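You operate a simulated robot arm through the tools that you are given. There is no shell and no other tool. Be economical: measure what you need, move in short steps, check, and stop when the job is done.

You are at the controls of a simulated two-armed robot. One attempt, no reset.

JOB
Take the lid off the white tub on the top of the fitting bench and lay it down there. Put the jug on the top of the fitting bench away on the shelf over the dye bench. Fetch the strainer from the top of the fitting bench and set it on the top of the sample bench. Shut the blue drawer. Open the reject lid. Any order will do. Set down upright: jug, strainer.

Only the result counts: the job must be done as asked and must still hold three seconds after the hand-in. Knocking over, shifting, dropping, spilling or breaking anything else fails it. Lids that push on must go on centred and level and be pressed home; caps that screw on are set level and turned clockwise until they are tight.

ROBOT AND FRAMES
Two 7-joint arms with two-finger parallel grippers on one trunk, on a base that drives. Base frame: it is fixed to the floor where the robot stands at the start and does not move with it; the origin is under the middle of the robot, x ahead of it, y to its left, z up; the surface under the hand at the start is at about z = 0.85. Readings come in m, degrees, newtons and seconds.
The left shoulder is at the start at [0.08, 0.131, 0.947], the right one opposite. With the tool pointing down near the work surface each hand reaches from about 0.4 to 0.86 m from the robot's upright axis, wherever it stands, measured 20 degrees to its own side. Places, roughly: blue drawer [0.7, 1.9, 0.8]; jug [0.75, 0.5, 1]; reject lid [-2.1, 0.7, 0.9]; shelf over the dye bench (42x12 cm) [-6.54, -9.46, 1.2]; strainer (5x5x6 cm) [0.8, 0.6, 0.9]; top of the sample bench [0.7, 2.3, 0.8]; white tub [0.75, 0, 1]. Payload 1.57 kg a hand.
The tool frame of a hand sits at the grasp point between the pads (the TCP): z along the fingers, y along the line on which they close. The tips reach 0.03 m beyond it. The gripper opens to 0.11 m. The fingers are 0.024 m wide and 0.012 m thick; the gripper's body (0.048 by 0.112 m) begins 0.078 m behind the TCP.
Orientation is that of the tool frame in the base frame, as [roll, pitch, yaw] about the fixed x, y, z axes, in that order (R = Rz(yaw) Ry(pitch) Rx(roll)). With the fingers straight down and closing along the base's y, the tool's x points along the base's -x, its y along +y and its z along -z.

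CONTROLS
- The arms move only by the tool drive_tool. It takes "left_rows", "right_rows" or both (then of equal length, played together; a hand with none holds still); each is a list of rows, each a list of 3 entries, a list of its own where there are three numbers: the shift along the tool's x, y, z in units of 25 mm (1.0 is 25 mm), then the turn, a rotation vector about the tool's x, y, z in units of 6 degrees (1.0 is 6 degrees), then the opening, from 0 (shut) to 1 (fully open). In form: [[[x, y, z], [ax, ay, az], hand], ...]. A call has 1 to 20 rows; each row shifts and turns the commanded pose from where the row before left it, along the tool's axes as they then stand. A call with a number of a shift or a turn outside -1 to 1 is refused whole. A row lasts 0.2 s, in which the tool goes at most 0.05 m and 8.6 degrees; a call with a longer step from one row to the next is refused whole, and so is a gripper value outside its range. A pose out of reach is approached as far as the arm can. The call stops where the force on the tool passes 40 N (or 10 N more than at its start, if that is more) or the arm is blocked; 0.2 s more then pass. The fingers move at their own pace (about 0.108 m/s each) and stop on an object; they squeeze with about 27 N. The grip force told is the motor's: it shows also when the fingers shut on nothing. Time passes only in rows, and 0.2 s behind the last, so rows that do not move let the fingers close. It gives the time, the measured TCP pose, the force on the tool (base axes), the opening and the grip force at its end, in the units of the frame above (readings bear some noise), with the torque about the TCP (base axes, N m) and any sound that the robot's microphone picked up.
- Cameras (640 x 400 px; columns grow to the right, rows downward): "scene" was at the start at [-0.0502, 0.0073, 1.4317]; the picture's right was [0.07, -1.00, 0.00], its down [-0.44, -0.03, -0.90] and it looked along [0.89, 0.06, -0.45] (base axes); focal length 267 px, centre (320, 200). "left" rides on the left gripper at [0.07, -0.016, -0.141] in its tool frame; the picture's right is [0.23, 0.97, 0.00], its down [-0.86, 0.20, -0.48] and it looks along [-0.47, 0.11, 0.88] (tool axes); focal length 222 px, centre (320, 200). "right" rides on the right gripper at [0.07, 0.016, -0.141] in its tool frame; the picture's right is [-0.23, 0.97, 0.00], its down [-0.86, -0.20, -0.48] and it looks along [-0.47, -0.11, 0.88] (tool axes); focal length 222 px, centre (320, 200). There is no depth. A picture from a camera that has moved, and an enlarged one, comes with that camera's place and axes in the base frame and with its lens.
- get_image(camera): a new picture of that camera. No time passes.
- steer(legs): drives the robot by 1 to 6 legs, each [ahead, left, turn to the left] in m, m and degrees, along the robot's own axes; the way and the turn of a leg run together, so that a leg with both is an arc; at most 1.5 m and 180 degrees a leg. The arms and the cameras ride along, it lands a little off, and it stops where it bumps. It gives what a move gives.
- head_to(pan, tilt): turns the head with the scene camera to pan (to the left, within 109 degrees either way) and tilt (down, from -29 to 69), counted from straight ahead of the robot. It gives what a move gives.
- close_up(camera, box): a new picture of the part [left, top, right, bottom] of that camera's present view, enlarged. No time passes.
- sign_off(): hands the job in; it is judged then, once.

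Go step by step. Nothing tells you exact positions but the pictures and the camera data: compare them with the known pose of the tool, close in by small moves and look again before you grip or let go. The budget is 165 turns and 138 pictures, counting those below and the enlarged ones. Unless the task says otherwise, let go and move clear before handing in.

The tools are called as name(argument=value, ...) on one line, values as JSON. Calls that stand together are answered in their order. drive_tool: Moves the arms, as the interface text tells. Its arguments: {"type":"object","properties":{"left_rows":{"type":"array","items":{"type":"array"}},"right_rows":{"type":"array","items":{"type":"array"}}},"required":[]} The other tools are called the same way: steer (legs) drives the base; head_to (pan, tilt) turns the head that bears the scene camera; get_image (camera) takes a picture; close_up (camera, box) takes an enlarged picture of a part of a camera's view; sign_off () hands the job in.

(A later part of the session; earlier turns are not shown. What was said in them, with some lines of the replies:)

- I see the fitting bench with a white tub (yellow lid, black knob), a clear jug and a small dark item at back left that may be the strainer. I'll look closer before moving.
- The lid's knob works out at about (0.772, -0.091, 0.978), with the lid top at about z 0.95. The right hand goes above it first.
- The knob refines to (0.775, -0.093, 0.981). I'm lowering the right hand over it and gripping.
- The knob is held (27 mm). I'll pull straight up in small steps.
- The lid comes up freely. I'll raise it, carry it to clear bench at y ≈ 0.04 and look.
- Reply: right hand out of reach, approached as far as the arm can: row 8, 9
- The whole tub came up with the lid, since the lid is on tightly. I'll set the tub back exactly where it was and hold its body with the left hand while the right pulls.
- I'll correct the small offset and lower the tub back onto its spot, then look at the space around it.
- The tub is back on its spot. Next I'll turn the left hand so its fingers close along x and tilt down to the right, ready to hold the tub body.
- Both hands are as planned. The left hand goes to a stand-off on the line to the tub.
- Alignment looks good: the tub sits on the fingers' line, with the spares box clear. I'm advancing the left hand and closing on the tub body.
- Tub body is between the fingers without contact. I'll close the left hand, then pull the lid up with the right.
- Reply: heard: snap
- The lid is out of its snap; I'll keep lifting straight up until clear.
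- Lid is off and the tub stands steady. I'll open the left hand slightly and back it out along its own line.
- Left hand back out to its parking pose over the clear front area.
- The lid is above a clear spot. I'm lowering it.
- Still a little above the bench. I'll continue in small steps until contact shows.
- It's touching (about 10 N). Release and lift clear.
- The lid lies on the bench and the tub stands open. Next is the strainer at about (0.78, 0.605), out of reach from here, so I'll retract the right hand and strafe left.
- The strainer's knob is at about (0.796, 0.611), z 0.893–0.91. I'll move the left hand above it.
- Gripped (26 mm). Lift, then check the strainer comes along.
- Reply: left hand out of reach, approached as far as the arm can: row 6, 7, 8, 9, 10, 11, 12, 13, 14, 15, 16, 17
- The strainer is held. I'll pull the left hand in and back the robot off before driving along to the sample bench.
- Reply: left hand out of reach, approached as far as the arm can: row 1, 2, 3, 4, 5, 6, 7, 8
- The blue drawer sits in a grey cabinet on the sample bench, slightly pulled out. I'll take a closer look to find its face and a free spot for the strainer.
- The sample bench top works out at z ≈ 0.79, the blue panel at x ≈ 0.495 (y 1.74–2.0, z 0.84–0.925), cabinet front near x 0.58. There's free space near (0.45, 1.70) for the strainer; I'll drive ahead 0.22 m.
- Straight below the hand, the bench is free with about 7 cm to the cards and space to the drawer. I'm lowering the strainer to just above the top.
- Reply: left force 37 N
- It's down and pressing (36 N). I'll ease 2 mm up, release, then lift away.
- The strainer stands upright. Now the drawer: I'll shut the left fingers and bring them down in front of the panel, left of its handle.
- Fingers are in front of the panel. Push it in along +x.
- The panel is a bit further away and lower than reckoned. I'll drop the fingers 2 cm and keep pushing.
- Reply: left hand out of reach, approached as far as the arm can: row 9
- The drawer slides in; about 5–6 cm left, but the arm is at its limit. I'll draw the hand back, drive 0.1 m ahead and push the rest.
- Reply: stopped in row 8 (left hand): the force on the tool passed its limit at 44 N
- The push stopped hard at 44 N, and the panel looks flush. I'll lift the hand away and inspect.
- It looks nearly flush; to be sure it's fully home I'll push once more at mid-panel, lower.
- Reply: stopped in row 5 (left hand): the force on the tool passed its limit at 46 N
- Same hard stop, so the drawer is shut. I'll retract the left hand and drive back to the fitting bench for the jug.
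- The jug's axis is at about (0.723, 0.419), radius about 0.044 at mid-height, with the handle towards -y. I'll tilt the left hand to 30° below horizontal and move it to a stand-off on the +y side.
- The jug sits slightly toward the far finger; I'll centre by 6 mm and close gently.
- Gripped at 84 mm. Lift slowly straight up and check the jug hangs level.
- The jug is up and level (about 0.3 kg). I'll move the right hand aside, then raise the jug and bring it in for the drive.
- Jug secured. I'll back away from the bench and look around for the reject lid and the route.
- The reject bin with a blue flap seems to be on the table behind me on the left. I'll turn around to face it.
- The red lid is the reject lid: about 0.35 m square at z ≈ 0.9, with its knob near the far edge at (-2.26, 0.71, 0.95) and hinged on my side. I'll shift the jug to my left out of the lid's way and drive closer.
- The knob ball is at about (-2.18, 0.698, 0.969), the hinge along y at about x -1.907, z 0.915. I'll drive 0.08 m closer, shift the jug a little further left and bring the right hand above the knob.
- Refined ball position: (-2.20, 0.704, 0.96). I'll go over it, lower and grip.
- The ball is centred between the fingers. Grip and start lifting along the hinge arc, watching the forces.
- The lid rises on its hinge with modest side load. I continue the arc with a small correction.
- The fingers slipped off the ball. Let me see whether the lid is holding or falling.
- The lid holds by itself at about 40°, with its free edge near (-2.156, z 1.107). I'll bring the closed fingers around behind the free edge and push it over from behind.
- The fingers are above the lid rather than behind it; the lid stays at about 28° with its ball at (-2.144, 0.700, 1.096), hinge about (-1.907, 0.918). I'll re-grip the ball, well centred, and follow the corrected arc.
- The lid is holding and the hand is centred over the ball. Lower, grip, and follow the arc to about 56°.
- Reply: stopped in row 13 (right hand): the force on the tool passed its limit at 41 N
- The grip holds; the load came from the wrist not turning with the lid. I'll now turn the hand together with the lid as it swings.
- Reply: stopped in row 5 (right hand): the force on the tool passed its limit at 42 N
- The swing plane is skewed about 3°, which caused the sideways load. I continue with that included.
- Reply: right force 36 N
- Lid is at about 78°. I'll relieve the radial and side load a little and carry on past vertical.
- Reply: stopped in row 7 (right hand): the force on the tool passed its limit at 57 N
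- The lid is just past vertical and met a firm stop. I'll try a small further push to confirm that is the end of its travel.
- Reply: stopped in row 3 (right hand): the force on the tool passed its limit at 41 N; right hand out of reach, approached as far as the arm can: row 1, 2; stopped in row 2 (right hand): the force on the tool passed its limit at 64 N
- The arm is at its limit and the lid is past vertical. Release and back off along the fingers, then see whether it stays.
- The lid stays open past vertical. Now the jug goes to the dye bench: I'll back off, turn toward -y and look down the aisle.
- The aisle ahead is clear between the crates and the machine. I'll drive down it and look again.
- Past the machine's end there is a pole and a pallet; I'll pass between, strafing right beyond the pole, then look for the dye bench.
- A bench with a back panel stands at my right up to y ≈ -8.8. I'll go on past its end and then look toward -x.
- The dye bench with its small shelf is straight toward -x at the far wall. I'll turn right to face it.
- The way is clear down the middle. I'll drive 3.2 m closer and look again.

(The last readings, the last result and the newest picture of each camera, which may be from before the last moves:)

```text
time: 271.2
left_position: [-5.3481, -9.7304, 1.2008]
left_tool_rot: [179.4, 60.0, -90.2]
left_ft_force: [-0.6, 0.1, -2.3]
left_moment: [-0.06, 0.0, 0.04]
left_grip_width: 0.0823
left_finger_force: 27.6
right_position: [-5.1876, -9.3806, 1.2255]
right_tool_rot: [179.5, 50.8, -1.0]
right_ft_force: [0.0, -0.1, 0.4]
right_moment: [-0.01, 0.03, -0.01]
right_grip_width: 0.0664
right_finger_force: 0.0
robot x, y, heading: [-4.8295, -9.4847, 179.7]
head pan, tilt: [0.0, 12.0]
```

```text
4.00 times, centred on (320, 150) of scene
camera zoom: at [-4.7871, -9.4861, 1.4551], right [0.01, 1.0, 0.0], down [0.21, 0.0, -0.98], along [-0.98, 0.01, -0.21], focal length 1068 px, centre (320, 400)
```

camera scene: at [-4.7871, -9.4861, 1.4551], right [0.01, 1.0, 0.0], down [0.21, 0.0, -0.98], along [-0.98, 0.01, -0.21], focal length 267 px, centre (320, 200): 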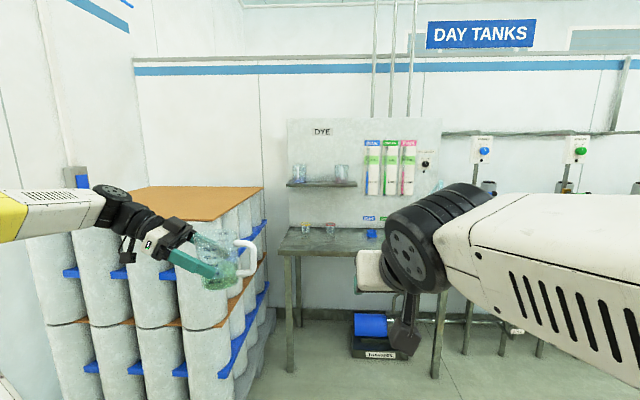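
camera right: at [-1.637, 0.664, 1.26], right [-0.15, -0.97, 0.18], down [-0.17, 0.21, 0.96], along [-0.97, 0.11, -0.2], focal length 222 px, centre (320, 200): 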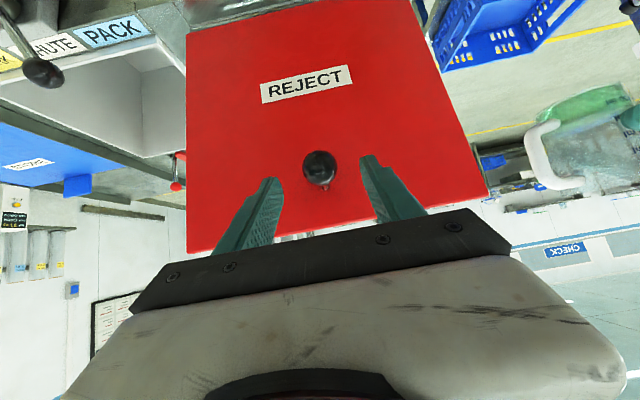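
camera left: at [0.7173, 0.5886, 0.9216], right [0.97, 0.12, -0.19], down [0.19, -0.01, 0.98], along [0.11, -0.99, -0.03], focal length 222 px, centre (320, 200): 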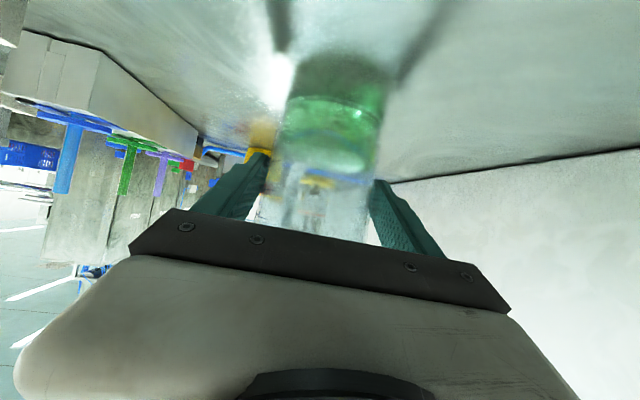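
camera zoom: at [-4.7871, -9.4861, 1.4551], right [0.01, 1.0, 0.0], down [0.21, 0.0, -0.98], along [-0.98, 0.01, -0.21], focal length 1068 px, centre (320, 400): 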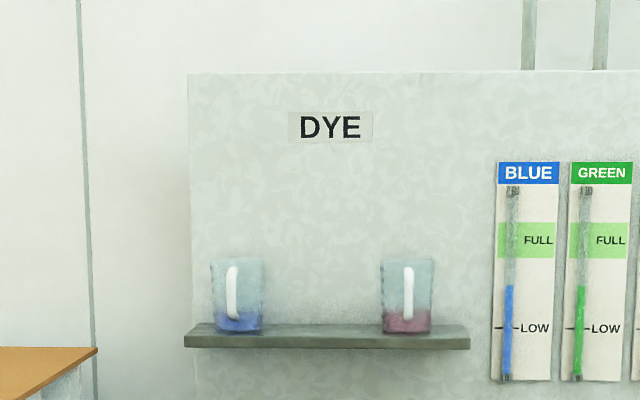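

Two similar jugs stand on the shelf with a gap of about 0.19 m centred at y ≈ -9.48. I'll turn the jug so the hand points forward-right (handle toward the wall corner), raise it, clear the right hand and drive up.

drive_tool(left_rows=[[[0, 0, 0], [-0.866, 0, -0.5], 0], [[0, 0, 0], [-0.866, 0, -0.5], 0], [[0, 0, 0], [-0.866, 0, -0.5], 0], [[0, 0, 0], [-0.866, 0, -0.5], 0], [[0, 0, 0], [-0.866, 0, -0.5], 0], [[0, 0, 0], [-0.866, 0, -0.5], 0], [[0, 0, 0], [-0.866, 0, -0.5], 0], [[0, 0, 0], [-0.866, 0, -0.5], 0], [[-0.69, 0, -0.4], [0, 0, 0], 0], [[-0.69, 0, -0.4], [0, 0, 0], 0], [[-0.69, 0, -0.4], [0, 0, 0], 0], [[-0.69, 0, -0.4], [0, 0, 0], 0], [[-0.69, 0, -0.4], [0, 0, 0], 0]])

drive_tool(right_rows=[[[0, -0.9, 0], [0, 0, 0], 0.6], [[0, -0.9, 0], [0, 0, 0], 0.6], [[0, -0.9, 0], [0, 0, 0], 0.6], [[0, -0.9, 0], [0, 0, 0], 0.6], [[0, -0.9, 0], [0, 0, 0], 0.6], [[0, -0.9, 0], [0, 0, 0], 0.6]])

steer(legs=[[0, -0.13, 0.3], [0.9, 0, 0]])

get_image(camera="scene")

close_up(camera="scene", box=[200, 130, 360, 230])

```text
time: 274.0
left_position: [-5.3482, -9.7315, 1.3012]
left_tool_rot: [179.5, 60.2, -42.2]
left_ft_force: [0.0, 0.5, -2.2]
left_moment: [-0.07, -0.05, -0.03]
left_grip_width: 0.0828
left_finger_force: 27.0
right_position: [-5.1894, -9.3804, 1.2246]
right_tool_rot: [179.4, 50.8, -1.1]
right_ft_force: [-0.1, -0.3, 0.3]
right_moment: [0.01, 0.02, -0.03]
right_grip_width: 0.0658
right_finger_force: 0.1
robot x, y, heading: [-4.8336, -9.4864, 179.5]
head pan, tilt: [0.0, 12.0]
```

```text
time: 275.4
left_position: [-5.3472, -9.73, 1.301]
left_tool_rot: [179.5, 60.1, -42.2]
left_ft_force: [0.0, -1.3, -2.6]
left_moment: [-0.02, -0.01, -0.03]
left_grip_width: 0.0825
left_finger_force: 26.8
right_position: [-5.185, -9.2451, 1.2229]
right_tool_rot: [179.5, 50.8, -1.1]
right_ft_force: [-0.2, -0.1, -0.2]
right_moment: [0.05, -0.04, -0.02]
right_grip_width: 0.066
right_finger_force: 0.0
robot x, y, heading: [-4.8325, -9.4945, 179.5]
head pan, tilt: [0.0, 12.0]
```

```text
time: 281.0
left_position: [-6.2488, -9.595, 1.3006]
left_tool_rot: [179.5, 60.3, -42.3]
left_ft_force: [-0.3, -0.6, -1.5]
left_moment: [-0.05, -0.04, 0.01]
left_grip_width: 0.0828
left_finger_force: 26.8
right_position: [-6.0853, -9.1099, 1.2235]
right_tool_rot: [179.6, 50.7, -1.1]
right_ft_force: [0.8, 1.1, -0.3]
right_moment: [0.04, 0.01, -0.03]
right_grip_width: 0.0659
right_finger_force: 0.1
robot x, y, heading: [-5.7369, -9.3529, 179.6]
head pan, tilt: [0.0, 12.0]
```

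```text
24 pictures are left
camera scene: at [-5.688, -9.3509, 1.4551], right [0.01, 1.0, 0.0], down [0.21, 0.0, -0.98], along [-0.98, 0.01, -0.21], focal length 267 px, centre (320, 200)
```

scene: 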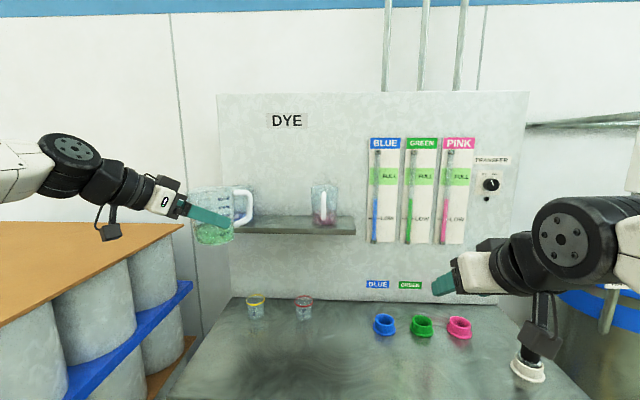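

```text
4.00 times, centred on (280, 180) of scene
camera zoom: at [-5.688, -9.3509, 1.4551], right [0.01, 1.0, 0.0], down [0.21, 0.0, -0.98], along [-0.98, 0.01, -0.21], focal length 1068 px, centre (480, 280)
```

zoom: 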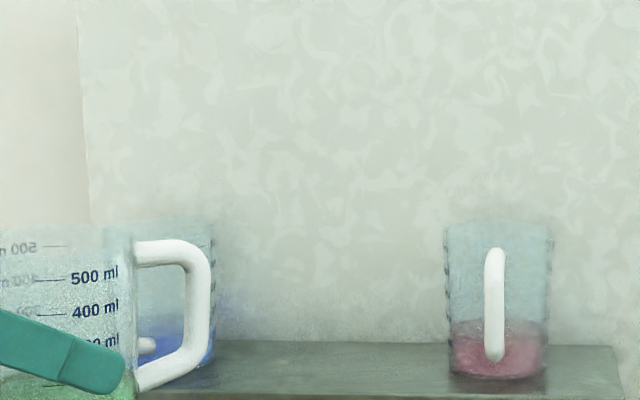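

The gap centre is about y = -9.46. I'll drive 8 cm closer, trim the jug's yaw by 3° and bring it in front of the gap.

steer(legs=[[0.08, 0, 0]])

drive_tool(left_rows=[[[0, 0, 0], [-0.476, 0, -0.275], 0], [[-0.345, -0.852, 0.598], [0, 0, 0], 0], [[-0.345, -0.852, 0.598], [0, 0, 0], 0], [[-0.345, -0.852, 0.598], [0, 0, 0], 0], [[-0.345, -0.852, 0.598], [0, 0, 0], 0], [[-0.345, -0.852, 0.598], [0, 0, 0], 0]])

get_image(camera="scene")

close_up(camera="scene", box=[180, 110, 372, 230])

```text
time: 282.1
left_position: [-6.3274, -9.5944, 1.3007]
left_tool_rot: [179.5, 60.3, -42.2]
left_ft_force: [0.2, -0.6, -1.2]
left_moment: [-0.05, -0.03, 0.02]
left_grip_width: 0.0827
left_finger_force: 27.3
right_position: [-6.1648, -9.1078, 1.2231]
right_tool_rot: [179.5, 50.8, -1.2]
right_ft_force: [0.5, 0.1, 0.0]
right_moment: [0.01, 0.0, -0.02]
right_grip_width: 0.0661
right_finger_force: 0.1
robot x, y, heading: [-5.8105, -9.3495, 179.5]
head pan, tilt: [0.0, 12.0]
```

```text
time: 283.4
left_position: [-6.3292, -9.4578, 1.3007]
left_tool_rot: [179.5, 60.3, -38.9]
left_ft_force: [0.4, 0.1, -0.9]
left_moment: [-0.02, 0.0, 0.02]
left_grip_width: 0.0826
left_finger_force: 27.0
right_position: [-6.1652, -9.1102, 1.2233]
right_tool_rot: [179.5, 50.9, -1.1]
right_ft_force: [-0.6, 0.1, -0.2]
right_moment: [0.0, -0.03, -0.04]
right_grip_width: 0.0661
right_finger_force: 0.1
robot x, y, heading: [-5.8139, -9.3504, 179.6]
head pan, tilt: [0.0, 12.0]
```

```text
22 pictures are left
camera scene: at [-5.7673, -9.3506, 1.4551], right [0.01, 1.0, 0.0], down [0.21, 0.0, -0.98], along [-0.98, 0.01, -0.21], focal length 267 px, centre (320, 200)
```

scene: 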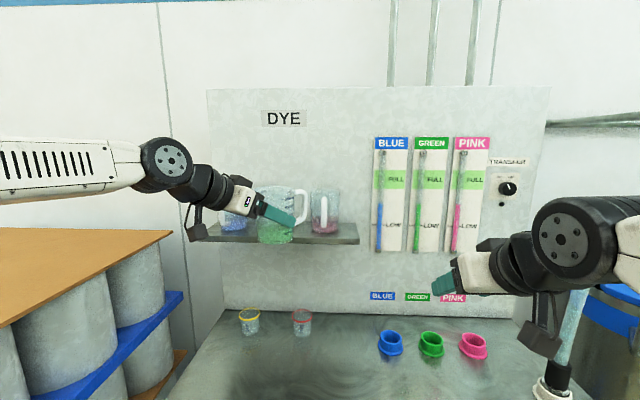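

```text
3.33 times, centred on (276, 170) of scene
camera zoom: at [-5.7673, -9.3506, 1.4551], right [0.01, 1.0, 0.0], down [0.21, 0.0, -0.98], along [-0.98, 0.01, -0.21], focal length 890 px, centre (467, 300)
```

zoom: 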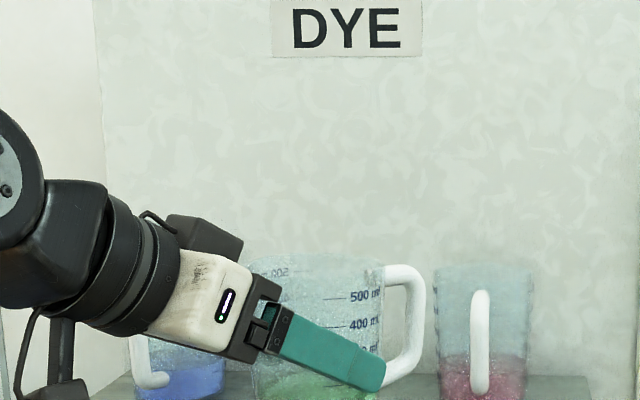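

The jug is lined up with the gap. Advance most of the way toward the wall at 4 cm above the shelf, then check.

drive_tool(left_rows=[[[-0.346, 0.56, 0.599], [0, 0, 0], 0], [[-0.346, 0.56, 0.599], [0, 0, 0], 0], [[-0.346, 0.56, 0.599], [0, 0, 0], 0], [[-0.346, 0.56, 0.599], [0, 0, 0], 0], [[-0.346, 0.56, 0.599], [0, 0, 0], 0], [[-0.173, 0.28, 0.3], [0, 0, 0], 0]])

close_up(camera="scene", box=[180, 130, 372, 250])

get_image(camera="left")

```text
time: 284.9
left_position: [-6.452, -9.4593, 1.3024]
left_tool_rot: [179.5, 60.2, -38.9]
left_ft_force: [0.0, -0.2, -2.6]
left_moment: [-0.02, -0.04, -0.01]
left_grip_width: 0.0829
left_finger_force: 26.8
right_position: [-6.165, -9.1092, 1.2239]
right_tool_rot: [179.3, 50.8, -1.1]
right_ft_force: [0.3, 0.0, -0.6]
right_moment: [0.03, 0.0, 0.01]
right_grip_width: 0.0659
right_finger_force: 0.2
robot x, y, heading: [-5.8125, -9.3485, 179.6]
head pan, tilt: [0.0, 12.0]
```

```text
3.33 times, centred on (276, 190) of scene
camera zoom: at [-5.7672, -9.3504, 1.4551], right [0.01, 1.0, 0.0], down [0.21, 0.0, -0.98], along [-0.98, 0.01, -0.21], focal length 890 px, centre (467, 233)
```

zoom: 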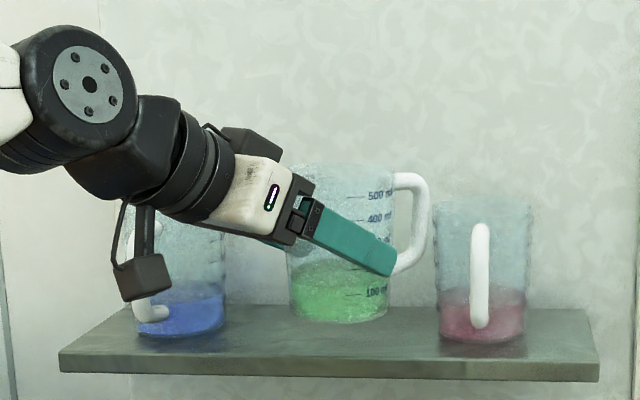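

```text
19 pictures are left
camera left: at [-6.3188, -9.5452, 1.3128], right [-0.52, -0.83, -0.19], down [-0.13, -0.15, 0.98], along [-0.85, 0.53, -0.03], focal length 222 px, centre (320, 200)
```

left: 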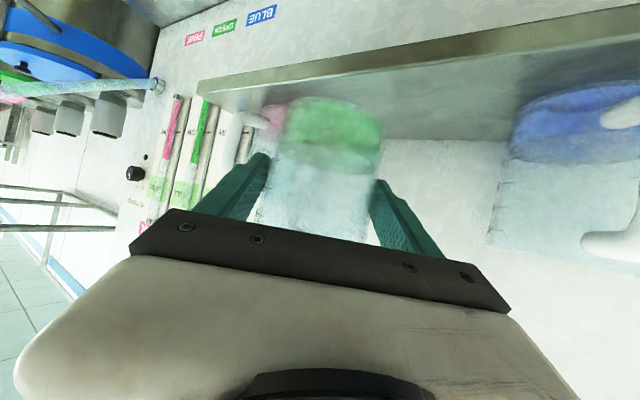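

Clear on both sides; the shelf spans x ≈ -6.47 to -6.605. I'll advance the last 5.5 cm and look before lowering.

drive_tool(left_rows=[[[-0.29, 0.46, 0.5], [0, 0, 0], 0], [[-0.29, 0.46, 0.5], [0, 0, 0], 0], [[-0.28, 0.46, 0.49], [0, 0, 0], 0], [[0, 0, 0], [0, 0, 0], 0]])

close_up(camera="scene", box=[200, 130, 360, 230])

```text
time: 285.9
left_position: [-6.5072, -9.4575, 1.3028]
left_tool_rot: [179.5, 60.3, -38.9]
left_ft_force: [0.2, -0.6, -1.7]
left_moment: [-0.03, -0.03, 0.04]
left_grip_width: 0.0826
left_finger_force: 27.3
right_position: [-6.1651, -9.1083, 1.2234]
right_tool_rot: [179.5, 50.8, -1.1]
right_ft_force: [-0.4, 0.2, 0.0]
right_moment: [-0.02, 0.0, 0.01]
right_grip_width: 0.066
right_finger_force: 0.1
robot x, y, heading: [-5.808, -9.3509, 179.4]
head pan, tilt: [0.0, 12.0]
```

```text
4.00 times, centred on (280, 180) of scene
camera zoom: at [-5.7674, -9.3504, 1.4551], right [0.01, 1.0, 0.0], down [0.21, 0.0, -0.98], along [-0.98, 0.01, -0.21], focal length 1068 px, centre (480, 280)
```

zoom: 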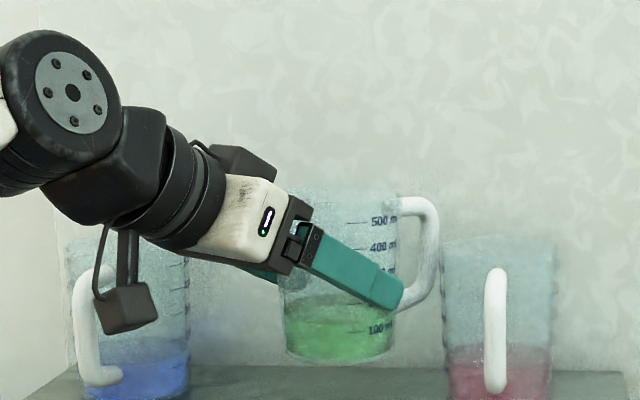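

No contact. Lower onto the shelf, the last bit slowly.

drive_tool(left_rows=[[[0.35, 0, 0.2], [0, 0, 0], 0], [[0.35, 0, 0.2], [0, 0, 0], 0], [[0.35, 0, 0.2], [0, 0, 0], 0], [[0.12, 0, 0.07], [0, 0, 0], 0], [[0.1, 0, 0.058], [0, 0, 0], 0], [[0, 0, 0], [0, 0, 0], 0]])

close_up(camera="scene", box=[200, 150, 360, 250])

```text
time: 287.2
left_position: [-6.5065, -9.4599, 1.2641]
left_tool_rot: [179.6, 60.2, -38.9]
left_ft_force: [0.8, -1.1, -2.3]
left_moment: [0.02, -0.03, 0.04]
left_grip_width: 0.0827
left_finger_force: 26.5
right_position: [-6.1647, -9.1088, 1.2246]
right_tool_rot: [179.5, 50.9, -1.2]
right_ft_force: [0.5, -0.4, -0.1]
right_moment: [-0.01, 0.03, 0.05]
right_grip_width: 0.0662
right_finger_force: 0.0
robot x, y, heading: [-5.8123, -9.3527, 179.5]
head pan, tilt: [0.0, 12.0]
```

```text
4.00 times, centred on (280, 200) of scene
camera zoom: at [-5.7674, -9.3504, 1.4551], right [0.01, 1.0, 0.0], down [0.21, 0.0, -0.98], along [-0.98, 0.01, -0.21], focal length 1068 px, centre (480, 200)
```

zoom: 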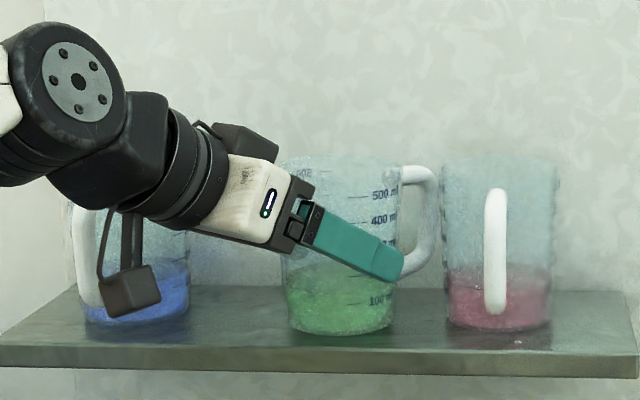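

drive_tool(left_rows=[[[0.05, 0, 0.029], [0, 0, 0], 0], [[0.05, 0, 0.029], [0, 0, 0], 0], [[0.05, 0, 0.029], [0, 0, 0], 0], [[0, 0, 0], [0, 0, 0], 0]])

```text
time: 288.2
left_position: [-6.507, -9.4588, 1.2608]
left_tool_rot: [179.5, 60.2, -38.9]
left_ft_force: [-0.5, -0.8, 1.8]
left_moment: [0.08, -0.07, -0.04]
left_grip_width: 0.0828
left_finger_force: 27.2
right_position: [-6.1648, -9.1098, 1.2223]
right_tool_rot: [179.3, 50.9, -1.1]
right_ft_force: [0.4, -0.6, -0.8]
right_moment: [-0.02, -0.01, -0.03]
right_grip_width: 0.0659
right_finger_force: 0.1
robot x, y, heading: [-5.8149, -9.3489, 179.5]
head pan, tilt: [0.0, 12.0]
```

The load has transferred to the shelf. I'll open the fingers and back out along their own line.

drive_tool(left_rows=[[[0.02, 0, 0.01], [0, 0, 0], 0.85], [[0, 0, 0], [0, 0, 0], 0.95], [[0, 0, 0], [0, 0, 0], 0.95], [[0, 0, -0.3], [0, 0, 0], 0.95], [[0, 0, -0.5], [0, 0, 0], 0.95], [[0, 0, -0.6], [0, 0, 0], 0.95]])

close_up(camera="scene", box=[200, 130, 360, 230])

```text
time: 289.6
left_position: [-6.4828, -9.4778, 1.2785]
left_tool_rot: [179.6, 60.2, -38.9]
left_ft_force: [0.3, -0.1, 0.2]
left_moment: [0.0, 0.04, 0.03]
left_grip_width: 0.1044
left_finger_force: 0.1
right_position: [-6.1657, -9.1089, 1.2218]
right_tool_rot: [179.4, 50.7, -1.1]
right_ft_force: [-0.2, -0.4, -0.4]
right_moment: [0.03, 0.01, -0.01]
right_grip_width: 0.0659
right_finger_force: 0.1
robot x, y, heading: [-5.8136, -9.352, 180.0]
head pan, tilt: [0.0, 12.0]
```

```text
4.00 times, centred on (280, 180) of scene
camera zoom: at [-5.7675, -9.3503, 1.4551], right [0.01, 1.0, 0.0], down [0.21, 0.0, -0.98], along [-0.98, 0.01, -0.21], focal length 1068 px, centre (480, 280)
```

zoom: 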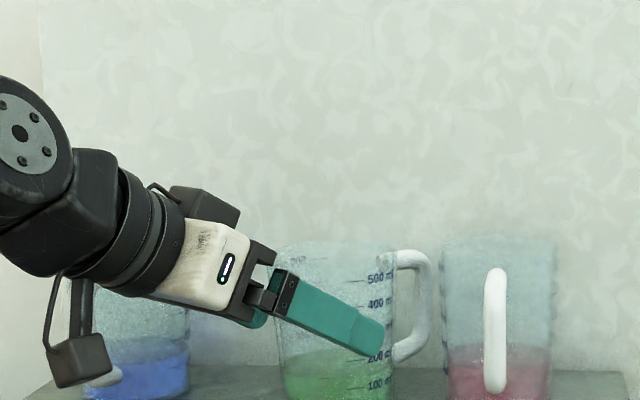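

The jug stands free. I'll continue backing out.

drive_tool(left_rows=[[[0, 0, -0.7], [0, 0, 0], 0.95], [[0, 0, -0.8], [0, 0, 0], 0.95], [[0, 0, -0.8], [0, 0, 0], 0.95], [[0, 0, -0.8], [0, 0, 0], 0.95], [[0, 0, -0.8], [0, 0, 0], 0.95], [[0, 0, -0.8], [0, 0, 0], 0.95]])

steer(legs=[[-0.4, 0, 0]])

get_image(camera="scene")

close_up(camera="scene", box=[220, 130, 380, 230])

```text
time: 291.1
left_position: [-6.4036, -9.541, 1.3367]
left_tool_rot: [179.4, 60.2, -38.9]
left_ft_force: [0.7, -0.2, -0.8]
left_moment: [0.02, 0.04, 0.05]
left_grip_width: 0.1047
left_finger_force: 0.1
right_position: [-6.1651, -9.1082, 1.2231]
right_tool_rot: [179.4, 50.8, -1.1]
right_ft_force: [-0.6, 0.2, 0.1]
right_moment: [0.02, 0.01, -0.01]
right_grip_width: 0.0661
right_finger_force: 0.0
robot x, y, heading: [-5.8113, -9.3491, 179.4]
head pan, tilt: [0.0, 12.0]
```

```text
time: 293.5
left_position: [-6.0049, -9.547, 1.3368]
left_tool_rot: [179.5, 60.3, -38.5]
left_ft_force: [0.2, 1.5, -0.9]
left_moment: [-0.02, 0.01, 0.0]
left_grip_width: 0.1047
left_finger_force: 0.1
right_position: [-5.7696, -9.112, 1.2226]
right_tool_rot: [179.5, 50.8, -0.7]
right_ft_force: [0.1, 0.3, 0.0]
right_moment: [-0.02, -0.02, 0.01]
right_grip_width: 0.0659
right_finger_force: 0.1
robot x, y, heading: [-5.42, -9.3556, -179.7]
head pan, tilt: [0.0, 12.0]
```

```text
15 pictures are left
camera scene: at [-5.3699, -9.3512, 1.4551], right [0.0, 1.0, 0.0], down [0.21, 0.0, -0.98], along [-0.98, 0.0, -0.21], focal length 267 px, centre (320, 200)
```

scene: 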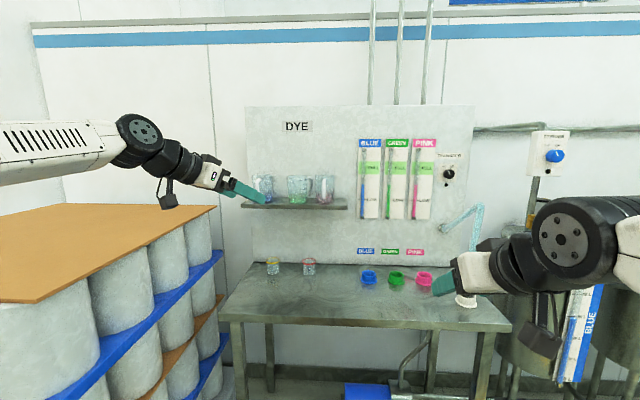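

```text
4.00 times, centred on (300, 180) of scene
camera zoom: at [-5.3699, -9.3512, 1.4551], right [0.0, 1.0, 0.0], down [0.21, 0.0, -0.98], along [-0.98, 0.0, -0.21], focal length 1068 px, centre (400, 280)
```

zoom: 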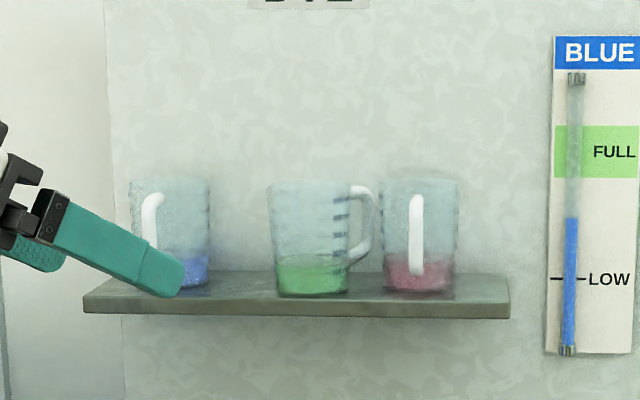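

All five parts are done: the jug stands upright on the dye shelf and both hands are clear. Handing in.

sign_off()

```text
The job is handed in.
```

I did all five parts and handed the job in. I last saw the reject lid holding itself open just past vertical and did not go back to check it.

- **Tub lid:** it is off and lies on the fitting bench next to the tub. On my first pull the whole tub lifted with the lid, so I set it back on its spot and held it while pulling the lid off.
- **Jug:** it stands upright on the shelf over the dye bench, between the two jugs already there. Its base sits close to the shelf's front edge and may overhang it by up to about a centimetre.
- **Strainer:** it stands upright on the sample bench.
- **Blue drawer:** it is pushed in to a hard stop, which I confirmed with a second push.
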